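You operate a simulated robot arm through the tools that you are given. There is no shell and no other tool.

Carry out the task below with a simulated robot arm. There is one attempt and no reset: what you move stays moved.

## Task
Free the green winch latch, ease that winch till the stem pointer reads 0 and latch it again.
Fine: latch the other winch first.

It is judged by the outcome, as a careful person would: the job done as asked, and still so three seconds after it is handed in. It fails if anything else is knocked over, pushed out of place, dropped, spilled or broken.

## Robot
A 7-joint arm with a three-finger gripper, fixed in place. Base frame: the origin is at the foot of the arm, x ahead of it, y to its left, z up. Readings come in m, degrees, newtons and seconds.
Its first joint turns from -166.0 to 166.0 degrees. Payload 2.69 kg.
Tool frame: the origin (TCP) lies between the finger pads and is the grasp point; the fingertips stand 0.03 m ahead of it; z points along the fingers, y is the line along which they close. Largest opening 0.128 m; the body of the gripper starts 0.117 m behind the TCP.
Orientation is that of the tool frame in the base frame, as [roll, pitch, yaw] about the fixed x, y, z axes, in that order (R = Rz(yaw) Ry(pitch) Rx(roll)). With the fingers straight down and closing along the base's y, the tool's x points along the base's -x, its y along +y and its z along -z.

## Interface
- The arm moves only by the tool play_rows. Its argument "increments" is a list of rows, each a list of 2 entries, a list of its own where there are three numbers: the shift along the base's x, y, z in m, then the turn, a rotation vector about the base's x, y, z in degrees. In form: [[[dx, dy, dz], [ax, ay, az]], ...]. A call has 1 to 20 rows; each row is the pose to reach, as a shift and turn from the pose commanded when the call began. "grip" is the finger opening in m, from 0 to 0.128, set as the call begins (left out, the last holds). Rows are played at 5 a second. More than 0.05 m and 8.6 degrees between two rows, or a gripper value outside its range, and nothing of the call is played. A pose out of reach is approached as far as the arm can. The call stops where the force on the tool passes 40 N (or 10 N more than at its start, if that is more) or the arm is blocked; 0.2 s more then pass. The fingers move at their own pace and stop on an object; they squeeze with about 41 N. The grip force told is the motor's: it shows also when the fingers shut on nothing. Time passes only in rows, and 0.2 s behind the last, so rows that repeat a pose let the fingers close. The reply holds the time, the measured pose of the TCP, the force on the tool along the base axes, the opening and the grip force, in the units named above and with some noise, with the torque about the TCP (base axes, N m) and any sound that the robot's microphone picked up.
- Cameras (640 x 400 px; columns grow to the right, rows downward): "scene" is fixed at [0.4013, 0.4987, 1.4377]; the picture's right is [-0.14, -0.99, 0.00], its down [-0.93, 0.13, -0.33] and it looks along [0.33, -0.05, -0.94] (base axes); focal length 214 px, centre (320, 200). "wrist" rides on the gripper at [0.058, 0.054, -0.131] in the tool frame; the picture's right is [-0.68, 0.74, 0.00], its down [-0.62, -0.57, -0.55] and it looks along [-0.40, -0.37, 0.84] (tool axes); focal length 234 px, centre (320, 200). There is no depth. A picture from a camera that has moved, and an enlarged one, comes with that camera's place and axes in the base frame and with its lens.
- get_image(camera): a new picture of that camera. It takes no simulated time.
- lift_body(by): slides the trunk up (or, below 0, down) by that many m; the arm rides with it, the base frame stays. It gives what a move gives, with no picture.
- close_up(camera, box): a new picture of the part [left, top, right, bottom] of that camera's present view, enlarged. It takes no simulated time.
- sign_off(): hands the job in; it is judged then, once.

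Nothing tells you positions but the pictures and the camera data. Unless the task says otherwise, let go and move clear before handing in.

The tools are called after "Emit:" by a JSON object that holds its "fn" and its "kwargs". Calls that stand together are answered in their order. play_rows: Moves the arm, as the interface text tells. Its arguments: {"type":"object","properties":{"increments":{"type":"array","items":{"type":"array"}},"grip":{"type":"number"}},"required":["increments"]} The other tools are called the same way: lift_body (by) slides the trunk up or down; get_image (camera) takes a picture; close_up (camera, box) takes an enlarged picture of a part of a camera's view; sign_off () hands the job in.

At the start:

```text
time_s: 0.0
ee_pos: [0.609, 0.4265, 1.1843]
ee_rot: [180.0, 0.0, 180.0]
force: [0.7, -0.2, 1.0]
torque: [0.02, 0.03, 0.02]
opening: 0.1277
grasp_force: 0.0
trunk travel left (down, up): [-0.15, 0.2]
```

scene: 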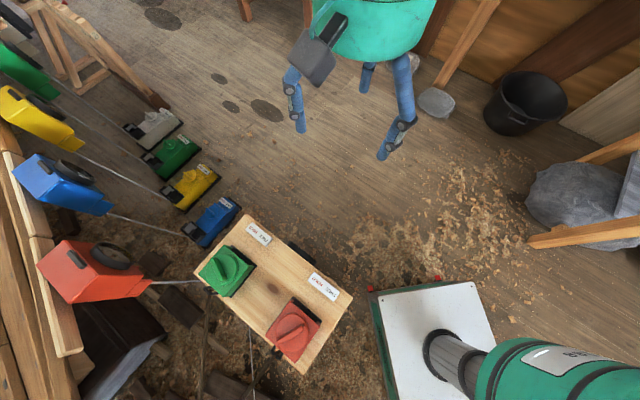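
wrist: 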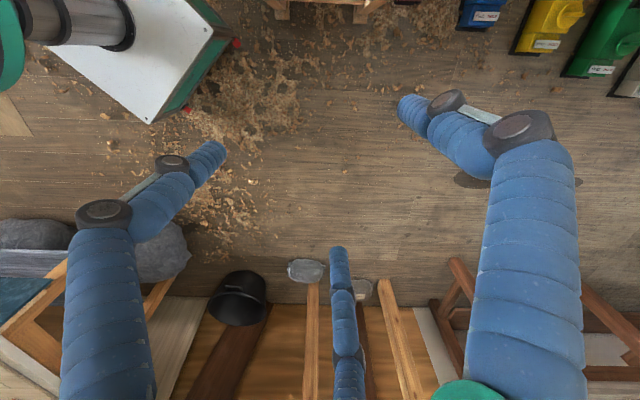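

I see a boat-yard-like scene: a table with a green and a red device (winches/latches), labelled, with lines running off to the left, and something teal with blue limbs near the top. I will look closer before moving anything.

Emit:
{"fn": "close_up", "kwargs": {"camera": "scene", "box": [180, 200, 370, 390]}}

Emit:
{"fn": "close_up", "kwargs": {"camera": "scene", "box": [0, 60, 260, 260]}}

Emit:
{"fn": "close_up", "kwargs": {"camera": "scene", "box": [260, 0, 480, 160]}}

Emit:
{"fn": "get_image", "kwargs": {"camera": "wrist"}}

```text
2.11 times, centred on (275, 295) of scene
camera zoom: at [0.4013, 0.4987, 1.4377], right [-0.14, -0.99, 0.0], down [-0.93, 0.13, -0.33], along [0.33, -0.05, -0.94], focal length 452 px, centre (415, 0)
```

zoom: 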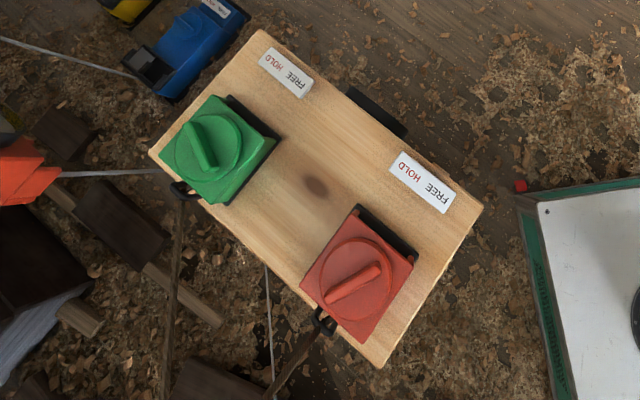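

```text
2.00 times, centred on (130, 160) of scene
camera zoom: at [0.4013, 0.4987, 1.4377], right [-0.14, -0.99, 0.0], down [-0.93, 0.13, -0.33], along [0.33, -0.05, -0.94], focal length 429 px, centre (700, 280)
```

zoom: 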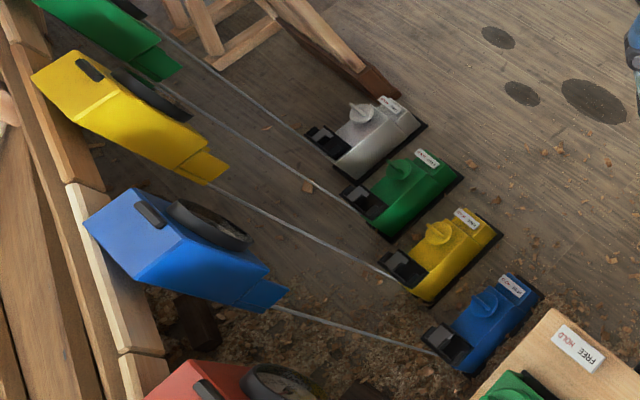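

```text
2.50 times, centred on (370, 80) of scene
camera zoom: at [0.4013, 0.4987, 1.4377], right [-0.14, -0.99, 0.0], down [-0.93, 0.13, -0.33], along [0.33, -0.05, -0.94], focal length 536 px, centre (195, 500)
```

zoom: 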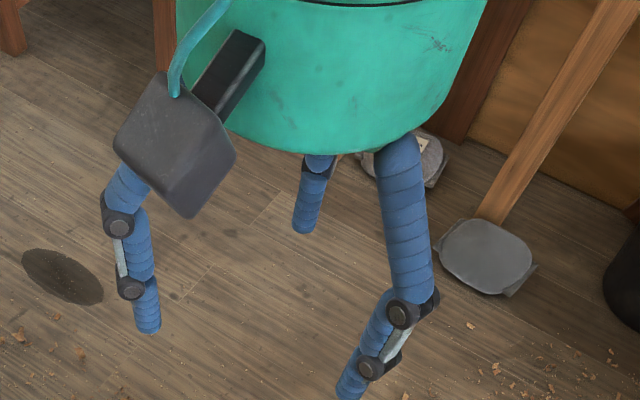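

```text
taken
camera wrist: at [0.551, 0.4796, 1.3147], right [0.68, 0.74, 0.0], down [0.62, -0.57, 0.55], along [0.4, -0.37, -0.84], focal length 234 px, centre (320, 200)
```

wrist: 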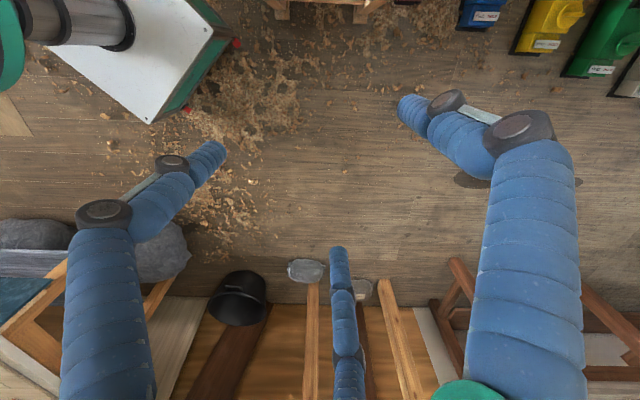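

I take the teal body with blue fingers to be the gripper; the table to its left carries a green and a red knob with HOLD/FREE labels. Next I turn the wrist camera towards that table, staying high, to see details from a second viewpoint.

Emit:
{"fn": "play_rows", "kwargs": {"increments": [[[-0.025, 0.008, 0], [0, 0, 8]], [[-0.05, 0.016, 0], [0, 0, 16]], [[-0.075, 0.024, 0], [0, 0, 24]], [[-0.1, 0.032, 0], [0, 0, 32]], [[-0.125, 0.04, 0], [0, 0, 40]], [[-0.15, 0.048, 0], [0, 0, 48]], [[-0.175, 0.056, 0], [0, 0, 56]], [[-0.2, 0.064, 0], [0, 0, 64]], [[-0.225, 0.072, 0], [0, 0, 72]], [[-0.25, 0.08, 0], [0, 0, 80]], [[-0.275, 0.088, 0], [0, 0, 88]]]}}

```text
time_s: 2.4
ee_pos: [0.3354, 0.5135, 1.1837]
ee_rot: [-179.9, 0.0, -91.9]
force: [0.5, 0.0, -0.5]
torque: [0.03, 0.02, 0.01]
opening: 0.128
grasp_force: 0.0
trunk travel left (down, up): [-0.15, 0.2]
```

The arm turned as commanded and nothing touched. Now I take pictures from the new spot.

Emit:
{"fn": "get_image", "kwargs": {"camera": "wrist"}}

Emit:
{"fn": "get_image", "kwargs": {"camera": "scene"}}

```text
taken
camera wrist: at [0.2791, 0.4565, 1.3145], right [-0.71, 0.7, 0.0], down [0.59, 0.6, 0.55], along [0.38, 0.39, -0.84], focal length 234 px, centre (320, 200)
```

wrist: 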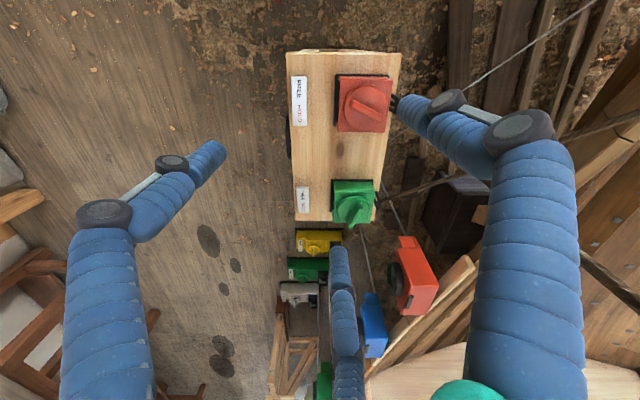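

```text
taken
```

scene: 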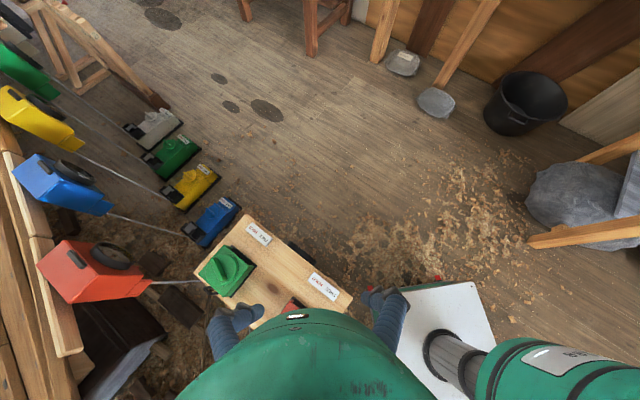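

The wrist camera now sees the table with both knobs and several objects beyond. I zoom in on the details.

Emit:
{"fn": "close_up", "kwargs": {"camera": "wrist", "box": [270, 40, 430, 140]}}

Emit:
{"fn": "close_up", "kwargs": {"camera": "wrist", "box": [270, 140, 430, 240]}}

Emit:
{"fn": "close_up", "kwargs": {"camera": "wrist", "box": [270, 220, 490, 400]}}

Emit:
{"fn": "close_up", "kwargs": {"camera": "wrist", "box": [400, 0, 640, 150]}}

Emit:
{"fn": "close_up", "kwargs": {"camera": "scene", "box": [0, 200, 220, 400]}}

```text
4.00 times, centred on (350, 90) of wrist
camera zoom: at [0.2791, 0.4565, 1.3145], right [-0.71, 0.7, 0.0], down [0.59, 0.6, 0.55], along [0.38, 0.39, -0.84], focal length 937 px, centre (200, 640)
```

zoom: 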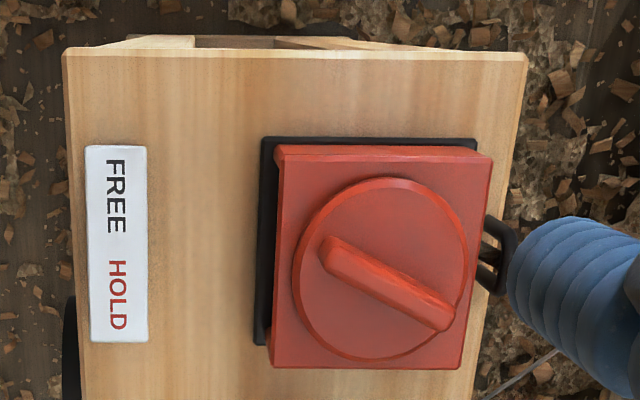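

```text
4.00 times, centred on (350, 190) of wrist
camera zoom: at [0.2791, 0.4565, 1.3145], right [-0.71, 0.7, 0.0], down [0.59, 0.6, 0.55], along [0.38, 0.39, -0.84], focal length 937 px, centre (200, 240)
```

zoom: 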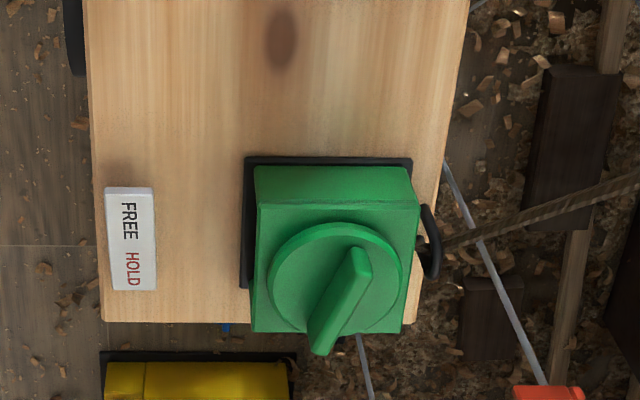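

```text
2.22 times, centred on (380, 310) of wrist
camera zoom: at [0.2791, 0.4565, 1.3145], right [-0.71, 0.7, 0.0], down [0.59, 0.6, 0.55], along [0.38, 0.39, -0.84], focal length 520 px, centre (187, -44)
```

zoom: 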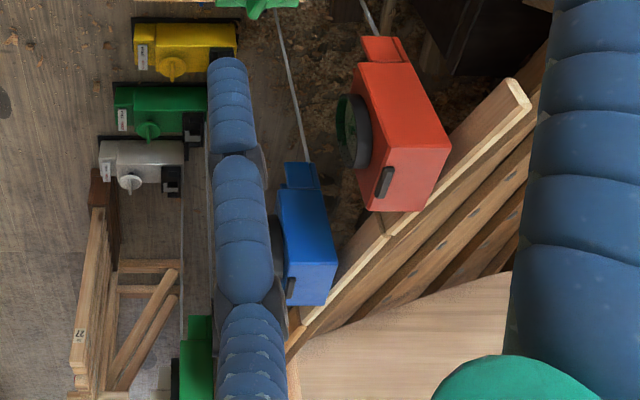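

```text
2.67 times, centred on (520, 75) of wrist
camera zoom: at [0.2791, 0.4565, 1.3145], right [-0.71, 0.7, 0.0], down [0.59, 0.6, 0.55], along [0.38, 0.39, -0.84], focal length 624 px, centre (-213, 533)
```

zoom: 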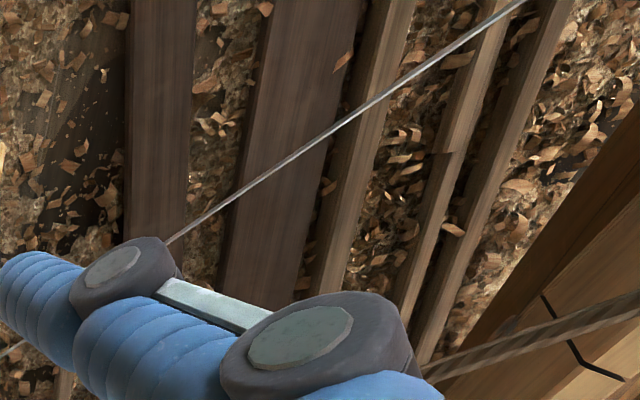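

```text
2.00 times, centred on (110, 300) of scene
camera zoom: at [0.4013, 0.4987, 1.4377], right [-0.14, -0.99, 0.0], down [-0.93, 0.13, -0.33], along [0.33, -0.05, -0.94], focal length 429 px, centre (740, 0)
```

zoom: 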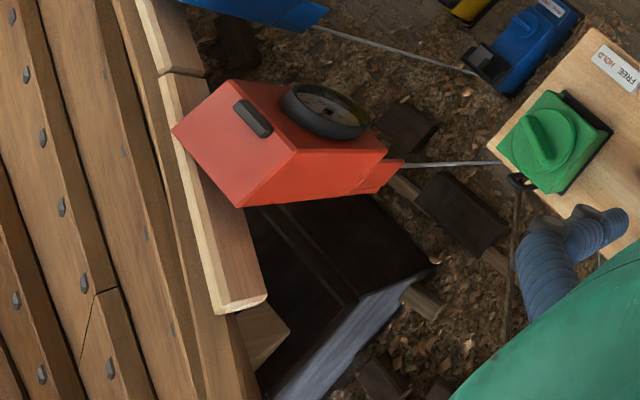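

The reachable winches are the two on the table: green knob near (0.45, 0.75, 0.86) apparently at HOLD, red knob near (0.28, 0.58, 0.86) apparently at FREE. I still need to find the stem pointer and how a winch is eased, so I turn the wrist camera towards the hull.

Emit:
{"fn": "play_rows", "kwargs": {"increments": [[[0.01, -0.01, 0], [0, 0, 8]], [[0.02, -0.02, 0], [0, 0, 16]], [[0.03, -0.03, 0], [0, 0, 24]], [[0.04, -0.04, 0], [0, 0, 32]], [[0.05, -0.05, 0], [0, 0, 40]], [[0.06, -0.06, 0], [0, 0, 48]], [[0.07, -0.07, 0], [0, 0, 56]], [[0.08, -0.08, 0], [0, 0, 64]], [[0.08, -0.08, 0], [0, 0, 72]], [[0.08, -0.08, 0], [0, 0, 80]]]}}

Emit:
{"fn": "get_image", "kwargs": {"camera": "wrist"}}

Emit:
{"fn": "get_image", "kwargs": {"camera": "scene"}}

```text
time_s: 4.6
ee_pos: [0.414, 0.4337, 1.1852]
ee_rot: [-179.9, -0.1, -11.8]
force: [-0.1, -0.5, 0.5]
torque: [-0.01, -0.03, 0.02]
opening: 0.1282
grasp_force: 0.0
trunk travel left (down, up): [-0.15, 0.2]
```

```text
taken
camera wrist: at [0.4604, 0.3696, 1.3152], right [-0.81, -0.58, 0.0], down [-0.49, 0.68, 0.55], along [-0.32, 0.45, -0.84], focal length 234 px, centre (320, 200)
```

wrist: 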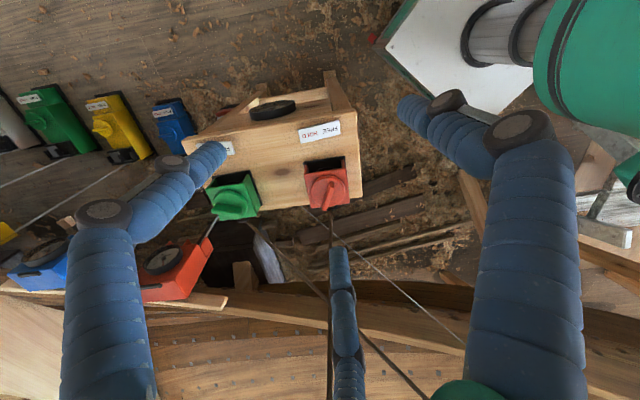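

```text
taken
```

scene: 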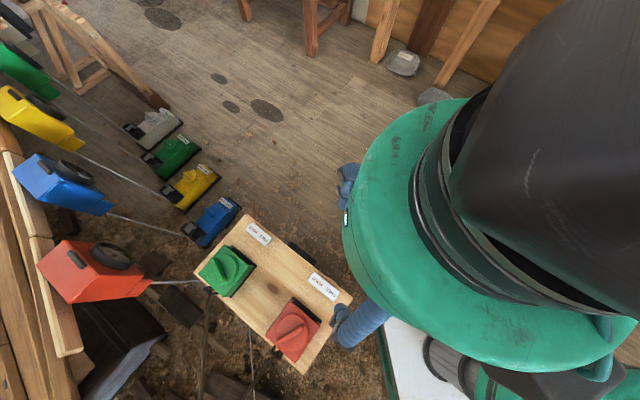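

The coloured boxes by the hull seem to carry round dials, and a black disc stands on the near side of the table. I zoom in on these.

Emit:
{"fn": "close_up", "kwargs": {"camera": "wrist", "box": [100, 200, 260, 310]}}

Emit:
{"fn": "close_up", "kwargs": {"camera": "wrist", "box": [180, 60, 380, 220]}}

Emit:
{"fn": "close_up", "kwargs": {"camera": "wrist", "box": [220, 200, 480, 400]}}

Emit:
{"fn": "close_up", "kwargs": {"camera": "scene", "box": [60, 220, 160, 310]}}

Emit:
{"fn": "close_up", "kwargs": {"camera": "scene", "box": [170, 270, 350, 400]}}

Emit:
{"fn": "close_up", "kwargs": {"camera": "scene", "box": [230, 210, 370, 310]}}

```text
3.64 times, centred on (180, 255) of wrist
camera zoom: at [0.4604, 0.3696, 1.3152], right [-0.81, -0.58, 0.0], down [-0.49, 0.68, 0.55], along [-0.32, 0.45, -0.84], focal length 852 px, centre (829, 0)
```

zoom: 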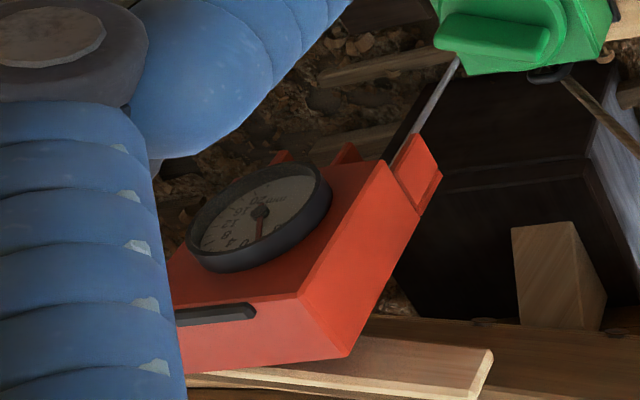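

```text
2.50 times, centred on (280, 140) of wrist
camera zoom: at [0.4604, 0.3696, 1.3152], right [-0.81, -0.58, 0.0], down [-0.49, 0.68, 0.55], along [-0.32, 0.45, -0.84], focal length 585 px, centre (420, 350)
```

zoom: 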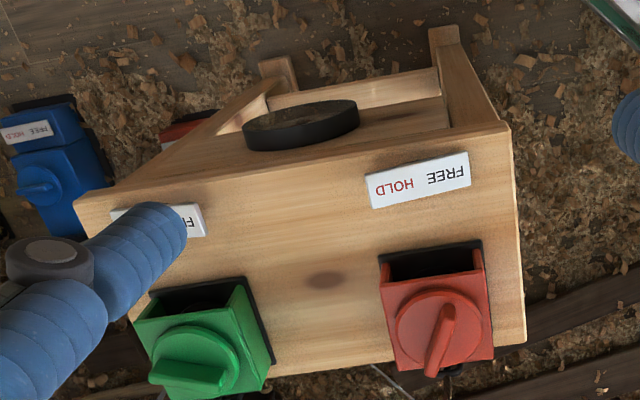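

```text
2.00 times, centred on (350, 300) of wrist
camera zoom: at [0.4604, 0.3696, 1.3152], right [-0.81, -0.58, 0.0], down [-0.49, 0.68, 0.55], along [-0.32, 0.45, -0.84], focal length 468 px, centre (260, 0)
```

zoom: 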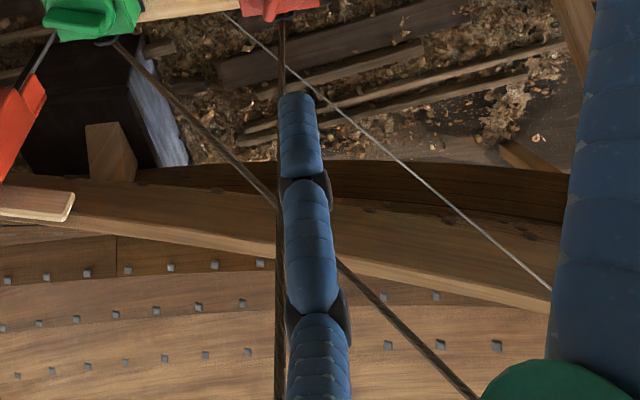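

```text
4.44 times, centred on (110, 265) of scene
camera zoom: at [0.4013, 0.4987, 1.4377], right [-0.14, -0.99, 0.0], down [-0.93, 0.13, -0.33], along [0.33, -0.05, -0.94], focal length 953 px, centre (1253, -89)
```

zoom: 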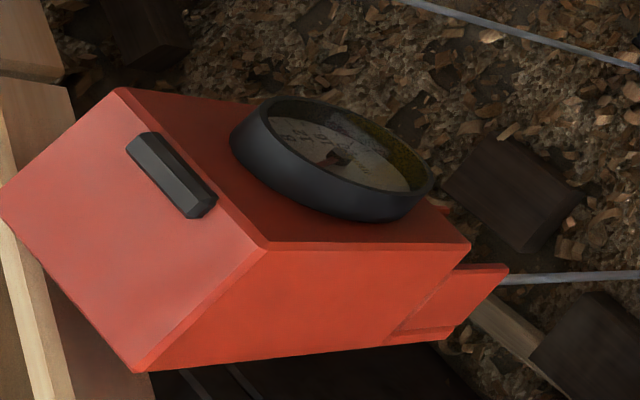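

```text
3.08 times, centred on (260, 335) of scene
camera zoom: at [0.4013, 0.4987, 1.4377], right [-0.14, -0.99, 0.0], down [-0.93, 0.13, -0.33], along [0.33, -0.05, -0.94], focal length 660 px, centre (505, -215)
```

zoom: 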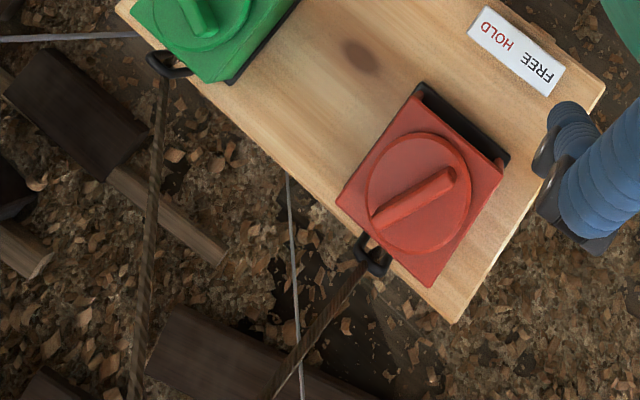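

```text
4.00 times, centred on (300, 260) of scene
camera zoom: at [0.4013, 0.4987, 1.4377], right [-0.14, -0.99, 0.0], down [-0.93, 0.13, -0.33], along [0.33, -0.05, -0.94], focal length 858 px, centre (400, -40)
```

zoom: 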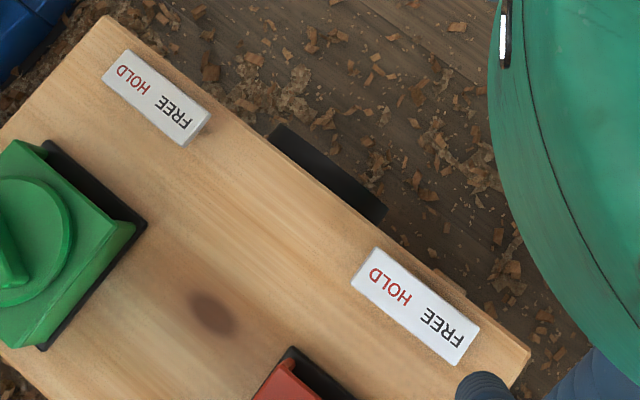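

The gauge-like black disc on the table's +x/-y side (about (0.475, 0.535, 0.77)) could be the stem pointer dial. I move the wrist camera over there and tilt it to look at that side face-on, staying well clear of the table.

Emit:
{"fn": "play_rows", "kwargs": {"increments": [[[0.04, -0.01, 0], [0, 0, 2]], [[0.08, -0.02, 0], [0, 0, 4]], [[0.12, -0.03, 0], [0, 0, 6]], [[0.16, -0.04, 0], [0, 0, 8]], [[0.2, -0.05, 0], [0, 0, 10]], [[0.22, -0.055, 0], [0, 0, 10]]]}}

Emit:
{"fn": "play_rows", "kwargs": {"increments": [[[0, 0, -0.04], [4, 4, 0]], [[0, 0, -0.08], [8, 8, 0]], [[0, 0, -0.12], [12, 12, 0]], [[0, 0, -0.16], [16, 16, 0]], [[0, 0, -0.2], [20, 20, 0]], [[0, 0, -0.24], [21.2, 21.2, 0]], [[0, 0, -0.28], [21.2, 21.2, 0]]]}}

Emit:
{"fn": "get_image", "kwargs": {"camera": "wrist"}}

Emit:
{"fn": "get_image", "kwargs": {"camera": "scene"}}

```text
time_s: 6.0
ee_pos: [0.6354, 0.3789, 1.1856]
ee_rot: [180.0, 0.0, -2.0]
force: [0.6, 0.2, -0.9]
torque: [0.06, 0.02, 0.0]
opening: 0.1282
grasp_force: 0.1
trunk travel left (down, up): [-0.15, 0.2]
```

```text
time_s: 7.6
ee_pos: [0.6359, 0.3807, 0.9029]
ee_rot: [-158.5, 21.4, 2.1]
force: [0.1, -0.3, -0.2]
torque: [-0.01, 0.09, -0.01]
opening: 0.1277
grasp_force: 0.1
trunk travel left (down, up): [-0.15, 0.2]
```

```text
taken
camera wrist: at [0.7316, 0.2859, 0.9756], right [-0.7, -0.71, 0.0], down [-0.32, 0.31, 0.89], along [-0.64, 0.63, -0.45], focal length 234 px, centre (320, 200)
```

wrist: 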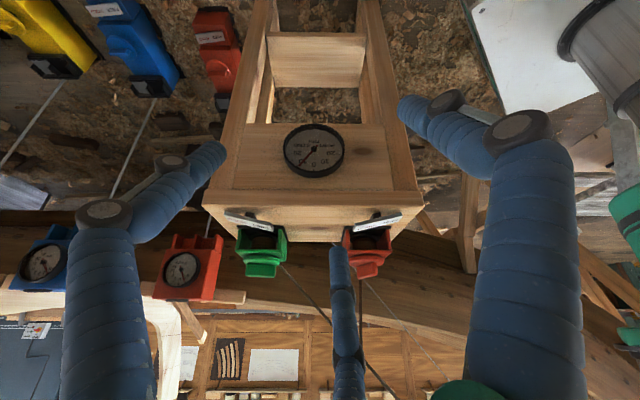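

```text
taken
```

scene: 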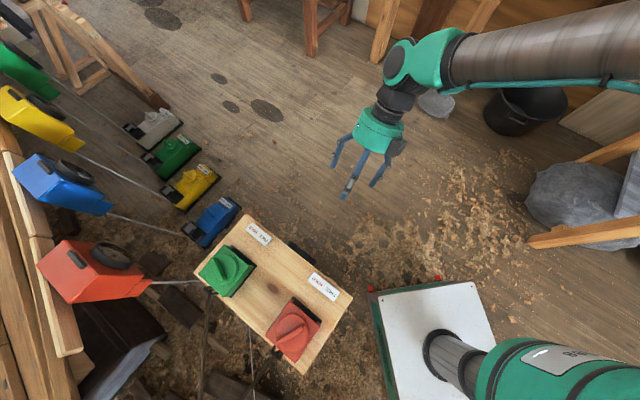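

There is indeed a dial with a needle on the table front, plus other dials on the hull-side boxes. The picture is upside down; I zoom in.

Emit:
{"fn": "close_up", "kwargs": {"camera": "wrist", "box": [274, 115, 354, 185]}}

Emit:
{"fn": "close_up", "kwargs": {"camera": "wrist", "box": [200, 180, 430, 320]}}

Emit:
{"fn": "close_up", "kwargs": {"camera": "wrist", "box": [150, 230, 230, 300]}}

Emit:
{"fn": "close_up", "kwargs": {"camera": "wrist", "box": [150, 300, 400, 400]}}

Emit:
{"fn": "close_up", "kwargs": {"camera": "wrist", "box": [80, 0, 280, 130]}}

Emit:
{"fn": "close_up", "kwargs": {"camera": "scene", "box": [320, 80, 440, 200]}}

```text
5.71 times, centred on (314, 150) of wrist
camera zoom: at [0.7316, 0.2859, 0.9756], right [-0.7, -0.71, 0.0], down [-0.32, 0.31, 0.89], along [-0.64, 0.63, -0.45], focal length 1338 px, centre (354, 486)
```

zoom: 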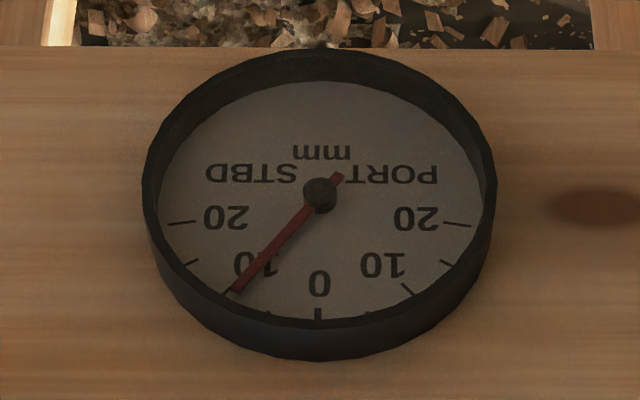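

```text
2.78 times, centred on (315, 250) of wrist
camera zoom: at [0.7316, 0.2859, 0.9756], right [-0.7, -0.71, 0.0], down [-0.32, 0.31, 0.89], along [-0.64, 0.63, -0.45], focal length 652 px, centre (334, 61)
```

zoom: 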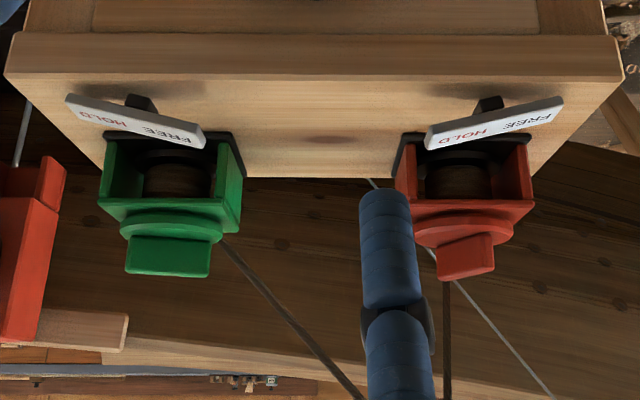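

```text
5.71 times, centred on (190, 265) of wrist
camera zoom: at [0.7316, 0.2859, 0.9756], right [-0.7, -0.71, 0.0], down [-0.32, 0.31, 0.89], along [-0.64, 0.63, -0.45], focal length 1338 px, centre (1063, -171)
```

zoom: 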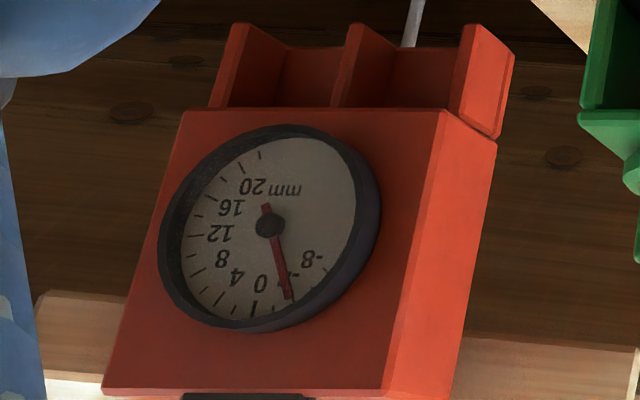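

```text
2.56 times, centred on (275, 350) of wrist
camera zoom: at [0.7316, 0.2859, 0.9756], right [-0.7, -0.71, 0.0], down [-0.32, 0.31, 0.89], along [-0.64, 0.63, -0.45], focal length 600 px, centre (435, -184)
```

zoom: 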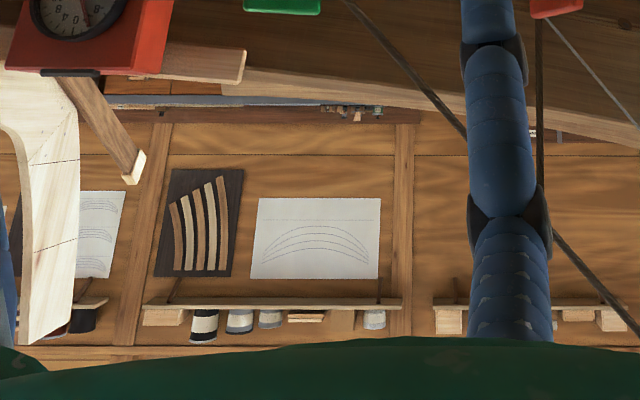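

```text
3.08 times, centred on (180, 65) of wrist
camera zoom: at [0.7316, 0.2859, 0.9756], right [-0.7, -0.71, 0.0], down [-0.32, 0.31, 0.89], along [-0.64, 0.63, -0.45], focal length 720 px, centre (751, 615)
```

zoom: 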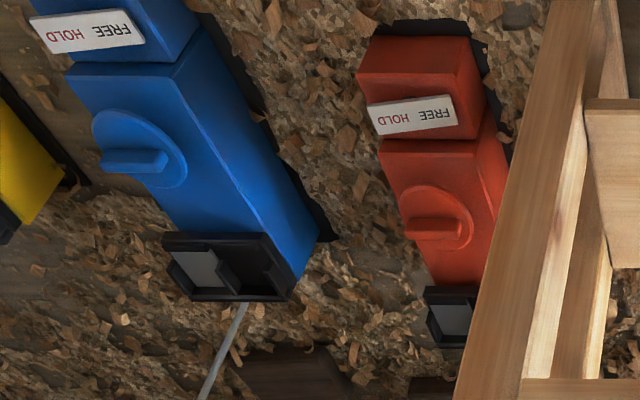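

```text
3.33 times, centred on (380, 140) of scene
camera zoom: at [0.4013, 0.4987, 1.4377], right [-0.14, -0.99, 0.0], down [-0.93, 0.13, -0.33], along [0.33, -0.05, -0.94], focal length 715 px, centre (120, 400)
```

zoom: 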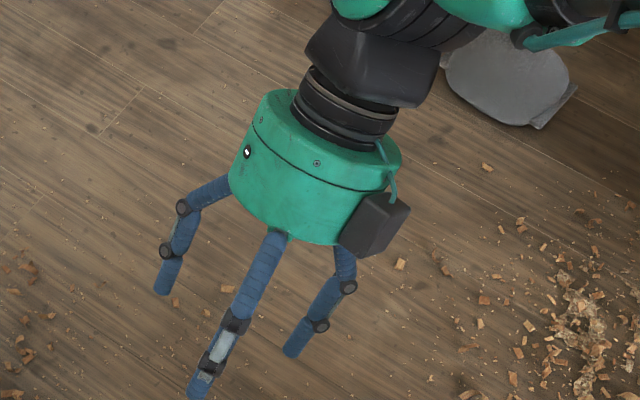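

The table dial reads about 10 on the STBD side, upright it is PORT left / STBD right with 0 at the top. Before touching anything I want close views of the green winch body to understand what is latch and what pays out the line, so I lift, straighten, and move above the green winch.

Emit:
{"fn": "play_rows", "kwargs": {"increments": [[[0, 0, 0.045], [-5, -5, 0]], [[0, 0, 0.09], [-10, -10, 0]], [[0, 0, 0.13], [-15, -15, 0]], [[0, 0, 0.16], [-20, -20, 0]], [[0, 0, 0.16], [-21.2, -21.2, 0]], [[-0.02, 0.045, 0.16], [-21.2, -21.2, 0]], [[-0.04, 0.09, 0.16], [-21.2, -21.2, 0]], [[-0.06, 0.135, 0.16], [-21.2, -21.2, 0]], [[-0.08, 0.175, 0.16], [-21.2, -21.2, 0]], [[-0.1, 0.215, 0.16], [-21.2, -21.2, 0]], [[-0.12, 0.255, 0.16], [-21.2, -21.2, 0]], [[-0.14, 0.295, 0.16], [-21.2, -21.2, 0]], [[-0.16, 0.33, 0.16], [-21.2, -21.2, 0]], [[-0.18, 0.365, 0.16], [-21.2, -21.2, 0]]]}}

Emit:
{"fn": "get_image", "kwargs": {"camera": "wrist"}}

Emit:
{"fn": "get_image", "kwargs": {"camera": "scene"}}

```text
time_s: 10.6
ee_pos: [0.4533, 0.7434, 1.0633]
ee_rot: [180.0, 0.0, -1.9]
force: [-0.8, -0.3, -0.3]
torque: [0.04, 0.01, -0.02]
opening: 0.128
grasp_force: 0.0
trunk travel left (down, up): [-0.15, 0.2]
```

```text
taken
camera wrist: at [0.5095, 0.6873, 1.1941], right [-0.7, -0.71, 0.0], down [-0.6, 0.59, 0.55], along [-0.39, 0.38, -0.84], focal length 234 px, centre (320, 200)
```

wrist: 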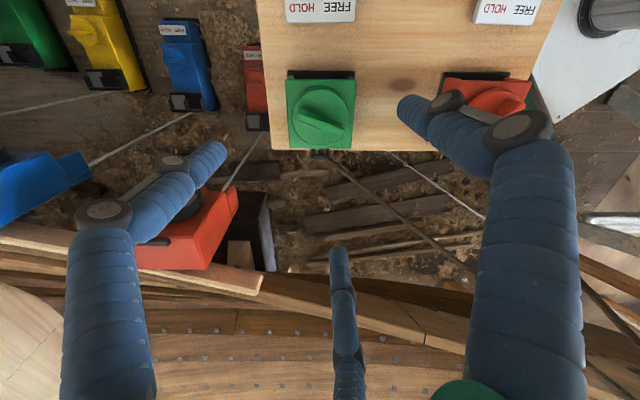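

```text
taken
```

scene: 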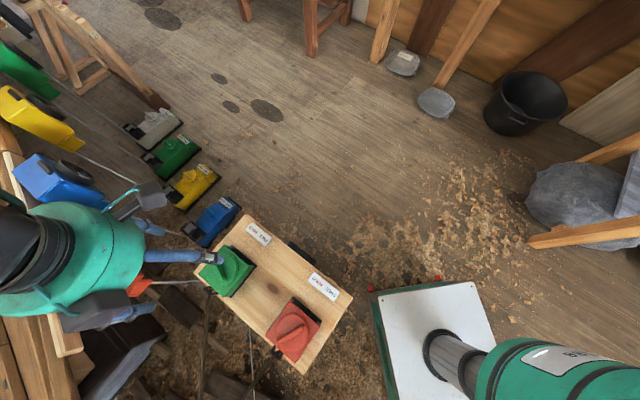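

The wrist camera now looks at the green winch from fairly near. I zoom in on both winches.

Emit:
{"fn": "close_up", "kwargs": {"camera": "wrist", "box": [260, 50, 400, 170]}}

Emit:
{"fn": "close_up", "kwargs": {"camera": "wrist", "box": [260, 0, 540, 160]}}

```text
3.33 times, centred on (330, 110) of wrist
camera zoom: at [0.5095, 0.6873, 1.1941], right [-0.7, -0.71, 0.0], down [-0.6, 0.59, 0.55], along [-0.39, 0.38, -0.84], focal length 781 px, centre (287, 500)
```

zoom: 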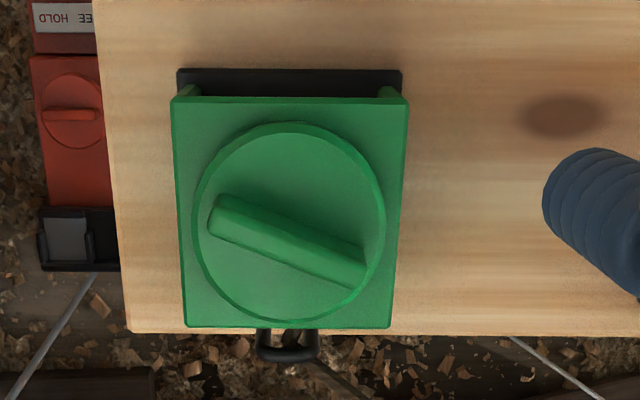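

```text
2.29 times, centred on (400, 80) of wrist
camera zoom: at [0.5095, 0.6873, 1.1941], right [-0.7, -0.71, 0.0], down [-0.6, 0.59, 0.55], along [-0.39, 0.38, -0.84], focal length 535 px, centre (137, 474)
```

zoom: 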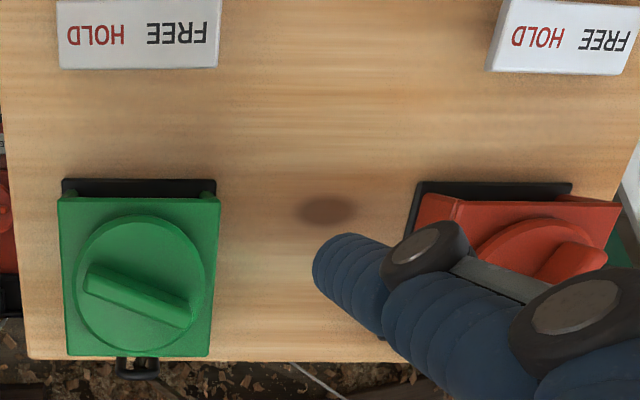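

The knob is a disc with a grip bar on each winch box; the far side of the box shows a drum. I take a lower, tilted view of the green winch from the label side to see the drum and any separate latch.

Emit:
{"fn": "play_rows", "kwargs": {"increments": [[[0.03, -0.03, 0], [4, 4, 0]], [[0.06, -0.06, -0.02], [8, 8, 0]], [[0.09, -0.09, -0.04], [12, 12, 0]], [[0.12, -0.115, -0.06], [16, 16, 0]], [[0.14, -0.135, -0.085], [20, 20, 0]], [[0.147, -0.143, -0.113], [24, 24, 0]]]}}

Emit:
{"fn": "get_image", "kwargs": {"camera": "wrist"}}

Emit:
{"fn": "close_up", "kwargs": {"camera": "wrist", "box": [220, 100, 460, 260]}}

```text
time_s: 12.0
ee_pos: [0.6044, 0.6023, 0.9521]
ee_rot: [-155.2, 24.2, 3.4]
force: [-0.1, -0.5, 0.0]
torque: [0.0, 0.01, 0.04]
opening: 0.128
grasp_force: 0.1
trunk travel left (down, up): [-0.15, 0.2]
```

```text
taken
camera wrist: at [0.7028, 0.5032, 1.0155], right [-0.7, -0.71, 0.0], down [-0.28, 0.27, 0.92], along [-0.66, 0.65, -0.39], focal length 234 px, centre (320, 200)
```

wrist: 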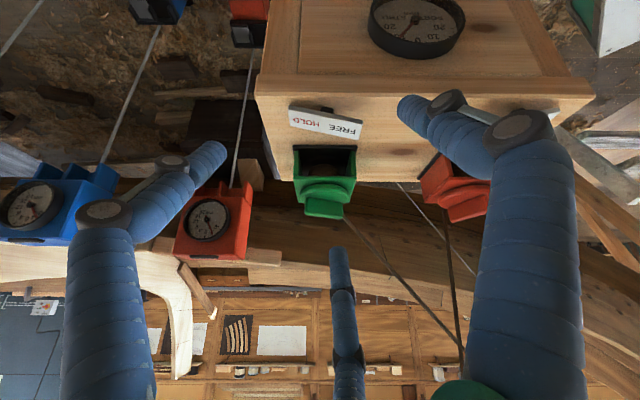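

```text
2.50 times, centred on (340, 180) of wrist
camera zoom: at [0.7028, 0.5032, 1.0155], right [-0.7, -0.71, 0.0], down [-0.28, 0.27, 0.92], along [-0.66, 0.65, -0.39], focal length 585 px, centre (270, 250)
```

zoom: 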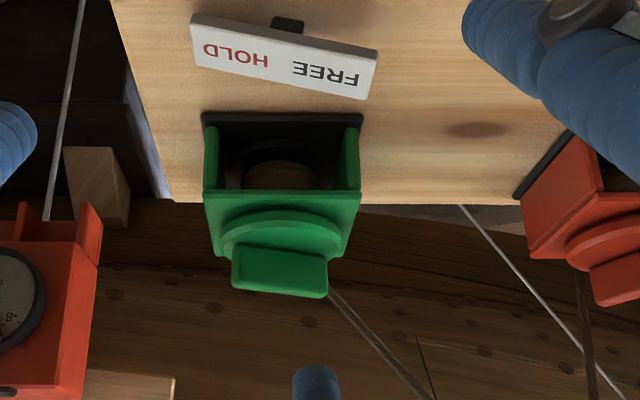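

From here both the dial and the green winch are visible. I check whether the needle has moved since the last look.

Emit:
{"fn": "close_up", "kwargs": {"camera": "wrist", "box": [360, 0, 480, 70]}}

Emit:
{"fn": "close_up", "kwargs": {"camera": "wrist", "box": [270, 90, 390, 230]}}

Emit:
{"fn": "close_up", "kwargs": {"camera": "scene", "box": [190, 235, 260, 305]}}

Emit:
{"fn": "close_up", "kwargs": {"camera": "scene", "box": [255, 290, 335, 365]}}

```text
5.33 times, centred on (420, 35) of wrist
camera zoom: at [0.7028, 0.5032, 1.0155], right [-0.7, -0.71, 0.0], down [-0.28, 0.27, 0.92], along [-0.66, 0.65, -0.39], focal length 1249 px, centre (-213, 1080)
```

zoom: 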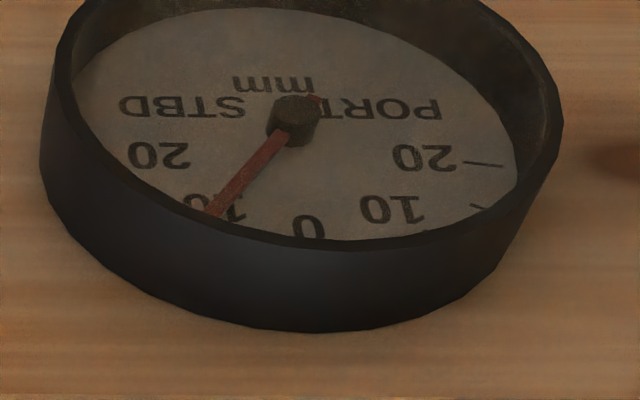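

```text
2.86 times, centred on (330, 160) of wrist
camera zoom: at [0.7028, 0.5032, 1.0155], right [-0.7, -0.71, 0.0], down [-0.28, 0.27, 0.92], along [-0.66, 0.65, -0.39], focal length 669 px, centre (291, 314)
```

zoom: 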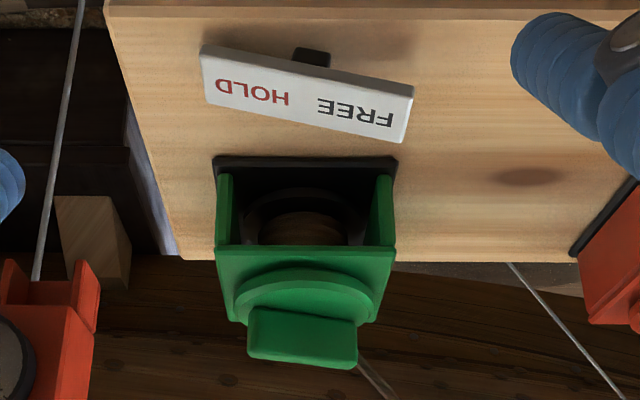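

```text
5.71 times, centred on (225, 270) of scene
camera zoom: at [0.4013, 0.4987, 1.4377], right [-0.14, -0.99, 0.0], down [-0.93, 0.13, -0.33], along [0.33, -0.05, -0.94], focal length 1226 px, centre (863, -200)
```

zoom: 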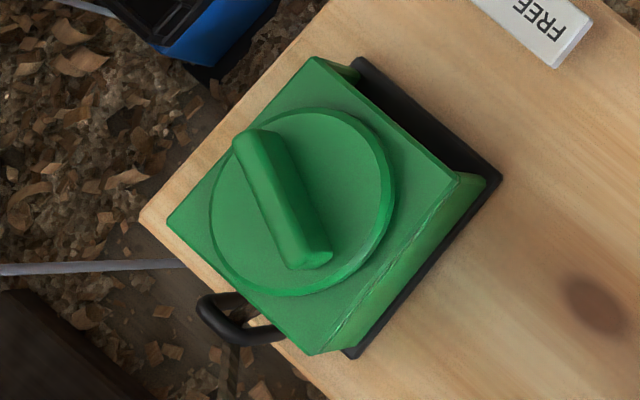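

```text
5.33 times, centred on (295, 328) of scene
camera zoom: at [0.4013, 0.4987, 1.4377], right [-0.14, -0.99, 0.0], down [-0.93, 0.13, -0.33], along [0.33, -0.05, -0.94], focal length 1144 px, centre (453, -480)
```

zoom: 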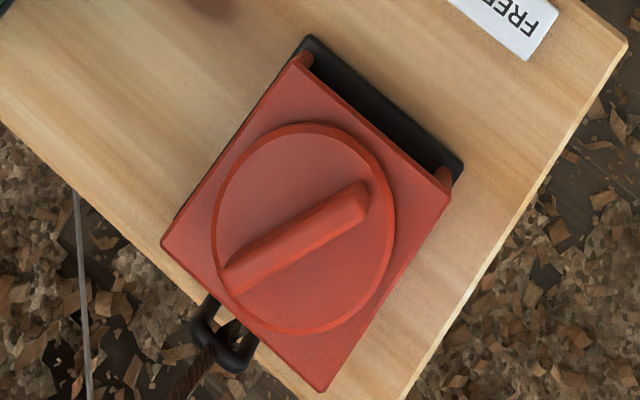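

The needle is unchanged at about 10 STBD, the table top is at z ≈ 0.80 and the knob bars top out at about z ≈ 0.88. Green's bar lies about 28° in the base frame (HOLD side), red's about -67° (FREE side), so I'll handle the red first; I back off upward, straighten the tool, and set a smaller opening.

Emit:
{"fn": "play_rows", "kwargs": {"increments": [[[0, 0, 0.04], [-5, -5, 0]], [[0, 0, 0.08], [-10, -10, 0]], [[0, 0, 0.11], [-15, -15, 0]], [[0, 0, 0.12], [-20, -20, 0]], [[0, 0, 0.12], [-24, -24, 0]]], "grip": 0.05}}

Emit:
{"fn": "get_image", "kwargs": {"camera": "wrist"}}

Emit:
{"fn": "close_up", "kwargs": {"camera": "scene", "box": [100, 60, 420, 260]}}

```text
time_s: 13.2
ee_pos: [0.602, 0.6014, 1.0725]
ee_rot: [179.9, 0.0, -2.0]
force: [0.0, 0.4, -0.2]
torque: [0.0, 0.01, -0.04]
opening: 0.0502
grasp_force: 0.0
trunk travel left (down, up): [-0.15, 0.2]
```

```text
taken
camera wrist: at [0.6578, 0.5458, 1.2028], right [-0.7, -0.71, 0.0], down [-0.6, 0.59, 0.55], along [-0.39, 0.38, -0.84], focal length 234 px, centre (320, 200)
```

wrist: 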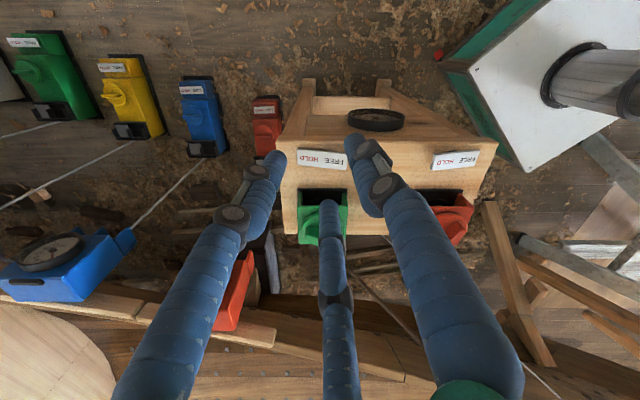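

```text
2.00 times, centred on (260, 160) of scene
camera zoom: at [0.4013, 0.4987, 1.4377], right [-0.14, -0.99, 0.0], down [-0.93, 0.13, -0.33], along [0.33, -0.05, -0.94], focal length 429 px, centre (440, 280)
```

zoom: 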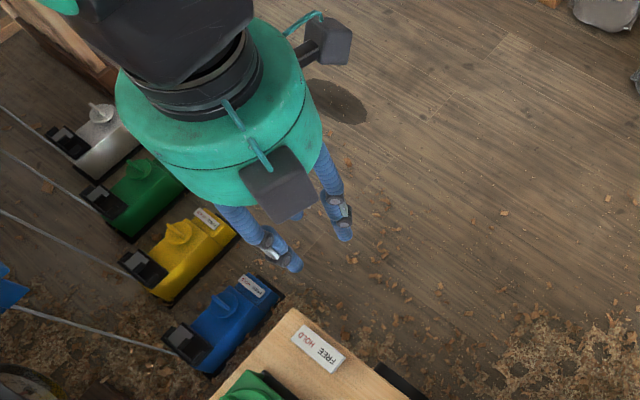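

The picture shows three fingers closing concentrically, which works on a bar in any case: bar along the tool x. Now I move above the red knob, with tool yaw aligned to its bar (about -67°).

Emit:
{"fn": "play_rows", "kwargs": {"increments": [[[-0.04, -0.002, 0], [0, 0, -8]], [[-0.08, -0.004, 0], [0, 0, -16]], [[-0.12, -0.006, 0], [0, 0, -24]], [[-0.16, -0.008, 0], [0, 0, -32]], [[-0.2, -0.01, 0], [0, 0, -40]], [[-0.24, -0.012, 0], [0, 0, -48]], [[-0.28, -0.015, 0], [0, 0, -56]], [[-0.31, -0.018, 0], [0, 0, -64]], [[-0.3175, -0.018, 0], [0, 0, -65]]]}}

Emit:
{"fn": "get_image", "kwargs": {"camera": "wrist"}}

Emit:
{"fn": "get_image", "kwargs": {"camera": "scene"}}

```text
time_s: 15.2
ee_pos: [0.2827, 0.5819, 1.0705]
ee_rot: [-180.0, 0.0, -67.0]
force: [0.0, 0.1, 0.0]
torque: [0.02, -0.07, 0.0]
opening: 0.0501
grasp_force: 0.0
trunk travel left (down, up): [-0.15, 0.2]
```

```text
taken
camera wrist: at [0.256, 0.5075, 1.2011], right [-0.94, 0.34, 0.0], down [0.28, 0.79, 0.55], along [0.18, 0.52, -0.84], focal length 234 px, centre (320, 200)
```

wrist: 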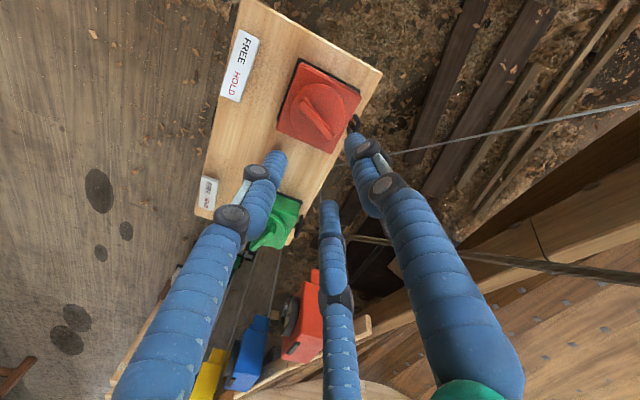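

```text
taken
```

scene: 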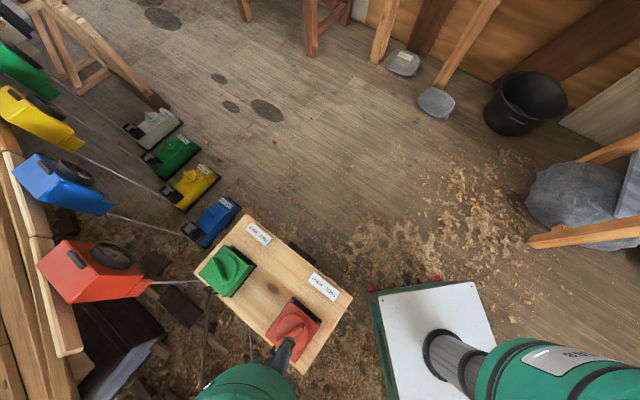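

I am above the red knob; a close-up checks the bar's position and angle against the tool before descending.

Emit:
{"fn": "close_up", "kwargs": {"camera": "wrist", "box": [260, 50, 380, 160]}}

```text
3.64 times, centred on (320, 105) of wrist
camera zoom: at [0.256, 0.5075, 1.2011], right [-0.94, 0.34, 0.0], down [0.28, 0.79, 0.55], along [0.18, 0.52, -0.84], focal length 852 px, centre (320, 546)
```

zoom: 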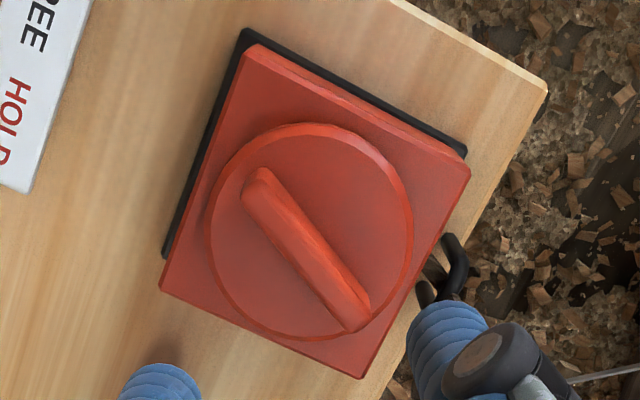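

The red bar is at about -69°, centre (0.286, 0.582), top z ≈ 0.88; the tool is nearly aligned. I descend in steps to just above the disc, fingers straddling the bar.

Emit:
{"fn": "play_rows", "kwargs": {"increments": [[[0.002, 0, -0.04], [0, 0, -2]], [[0.002, 0, -0.08], [0, 0, -2]], [[0.002, 0, -0.11], [0, 0, -2]], [[0.002, 0, -0.13], [0, 0, -2]], [[0.002, 0, -0.145], [0, 0, -2]]]}}

Emit:
{"fn": "get_image", "kwargs": {"camera": "wrist"}}

Emit:
{"fn": "close_up", "kwargs": {"camera": "wrist", "box": [240, 100, 400, 240]}}

Emit:
{"fn": "close_up", "kwargs": {"camera": "scene", "box": [220, 280, 340, 390]}}

```text
time_s: 16.4
ee_pos: [0.2858, 0.583, 0.9269]
ee_rot: [-179.9, 0.0, -69.0]
force: [-1.6, 2.6, 10.1]
torque: [0.39, 0.07, 0.02]
opening: 0.0516
grasp_force: 1.5
trunk travel left (down, up): [-0.15, 0.2]
```

```text
taken
camera wrist: at [0.2558, 0.5078, 1.0578], right [-0.93, 0.37, 0.0], down [0.31, 0.78, 0.55], along [0.2, 0.51, -0.83], focal length 234 px, centre (320, 200)
```

wrist: 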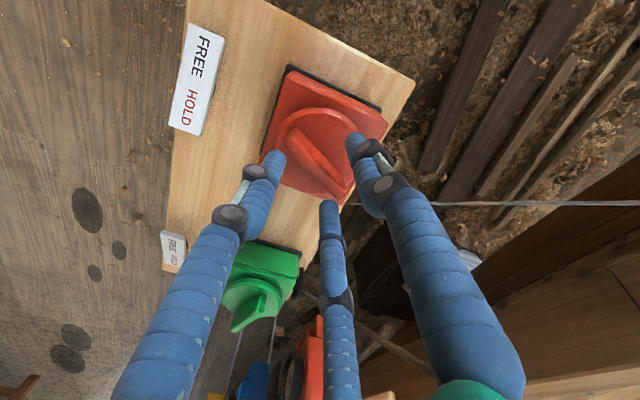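

```text
2.86 times, centred on (320, 170) of wrist
camera zoom: at [0.2558, 0.5078, 1.0578], right [-0.93, 0.37, 0.0], down [0.31, 0.78, 0.55], along [0.2, 0.51, -0.83], focal length 669 px, centre (320, 286)
```

zoom: 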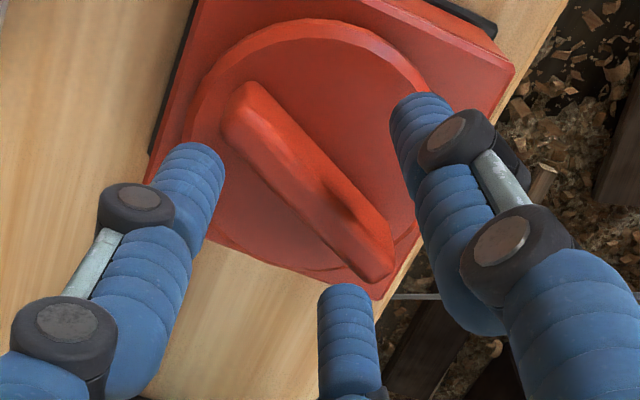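

```text
3.64 times, centred on (280, 335) of scene
camera zoom: at [0.4013, 0.4987, 1.4377], right [-0.14, -0.99, 0.0], down [-0.93, 0.13, -0.33], along [0.33, -0.05, -0.94], focal length 780 px, centre (466, -291)
```

zoom: 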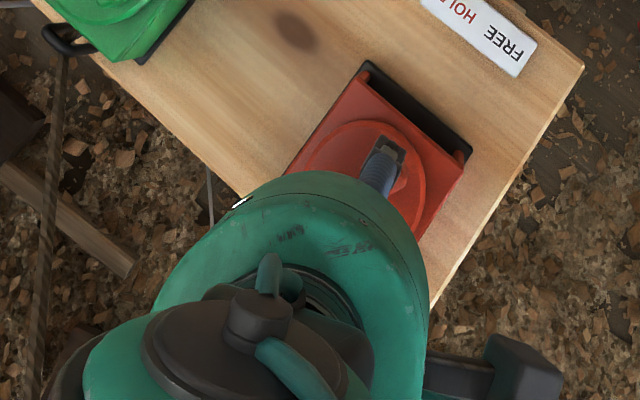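

There is already a light contact (about 10 N) whose torque places it under the third finger at the bar's end, so all three pictured fingers are real: a thumb at tool +y and two fingers at ±x on the -y side. I lift, open more, and re-centre so thumb and finger pair straddle the bar.

Emit:
{"fn": "play_rows", "kwargs": {"increments": [[[0.0, 0, 0.02], [0, 0, 0]], [[0.0, 0, 0.03], [0, 0, 0]], [[0.005, 0, 0.03], [0, 0, 0]]], "grip": 0.07}}

Emit:
{"fn": "close_up", "kwargs": {"camera": "wrist", "box": [220, 80, 420, 240]}}

```text
time_s: 17.2
ee_pos: [0.2905, 0.5807, 0.9551]
ee_rot: [180.0, 0.0, -69.0]
force: [0.1, -0.1, 0.5]
torque: [0.03, 0.01, 0.0]
opening: 0.0699
grasp_force: 0.2
trunk travel left (down, up): [-0.15, 0.2]
```

```text
2.50 times, centred on (320, 160) of wrist
camera zoom: at [0.2609, 0.5081, 1.0868], right [-0.93, 0.37, 0.0], down [0.31, 0.78, 0.55], along [0.2, 0.51, -0.84], focal length 585 px, centre (320, 300)
```

zoom: 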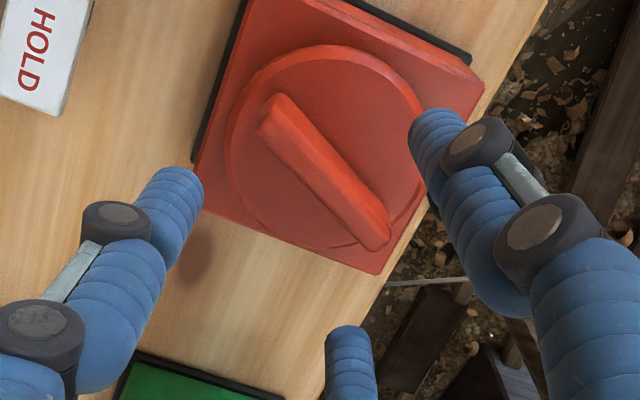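

The bar now sits between the thumb and the finger pair. I lower gently in small steps.

Emit:
{"fn": "play_rows", "kwargs": {"increments": [[[0.0, 0, -0.02], [0, 0, -2]], [[0.0, 0, -0.03], [0, 0, -2]], [[0.0, 0, -0.038], [0, 0, -2]], [[0.0, 0, -0.045], [0, 0, -2]]]}}

Emit:
{"fn": "close_up", "kwargs": {"camera": "wrist", "box": [220, 100, 420, 260]}}

```text
time_s: 18.2
ee_pos: [0.2902, 0.5832, 0.9118]
ee_rot: [-180.0, 0.1, -71.0]
force: [0.6, -0.6, -0.4]
torque: [0.02, -0.01, 0.02]
opening: 0.0699
grasp_force: 0.0
trunk travel left (down, up): [-0.15, 0.2]
```

```text
2.50 times, centred on (320, 180) of wrist
camera zoom: at [0.2584, 0.5098, 1.0417], right [-0.92, 0.4, 0.0], down [0.33, 0.77, 0.55], along [0.22, 0.5, -0.84], focal length 585 px, centre (320, 250)
```

zoom: 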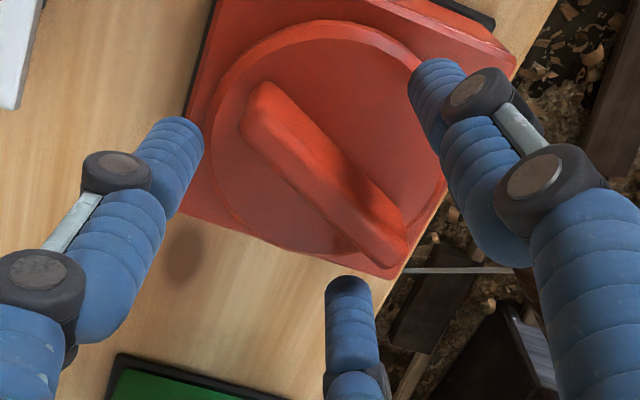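

No contact so far at TCP z 0.912. One more centimetre down, then I look at forces before closing.

Emit:
{"fn": "play_rows", "kwargs": {"increments": [[[0.0, 0, -0.004], [0, 0, 0]], [[0.0, 0, -0.008], [0, 0, 0]], [[0.0, 0, -0.01], [0, 0, 0]]]}}

```text
time_s: 19.0
ee_pos: [0.2903, 0.5824, 0.9019]
ee_rot: [-180.0, 0.0, -70.9]
force: [-0.6, 0.4, 0.2]
torque: [0.0, -0.01, -0.02]
opening: 0.07
grasp_force: 0.0
trunk travel left (down, up): [-0.15, 0.2]
```

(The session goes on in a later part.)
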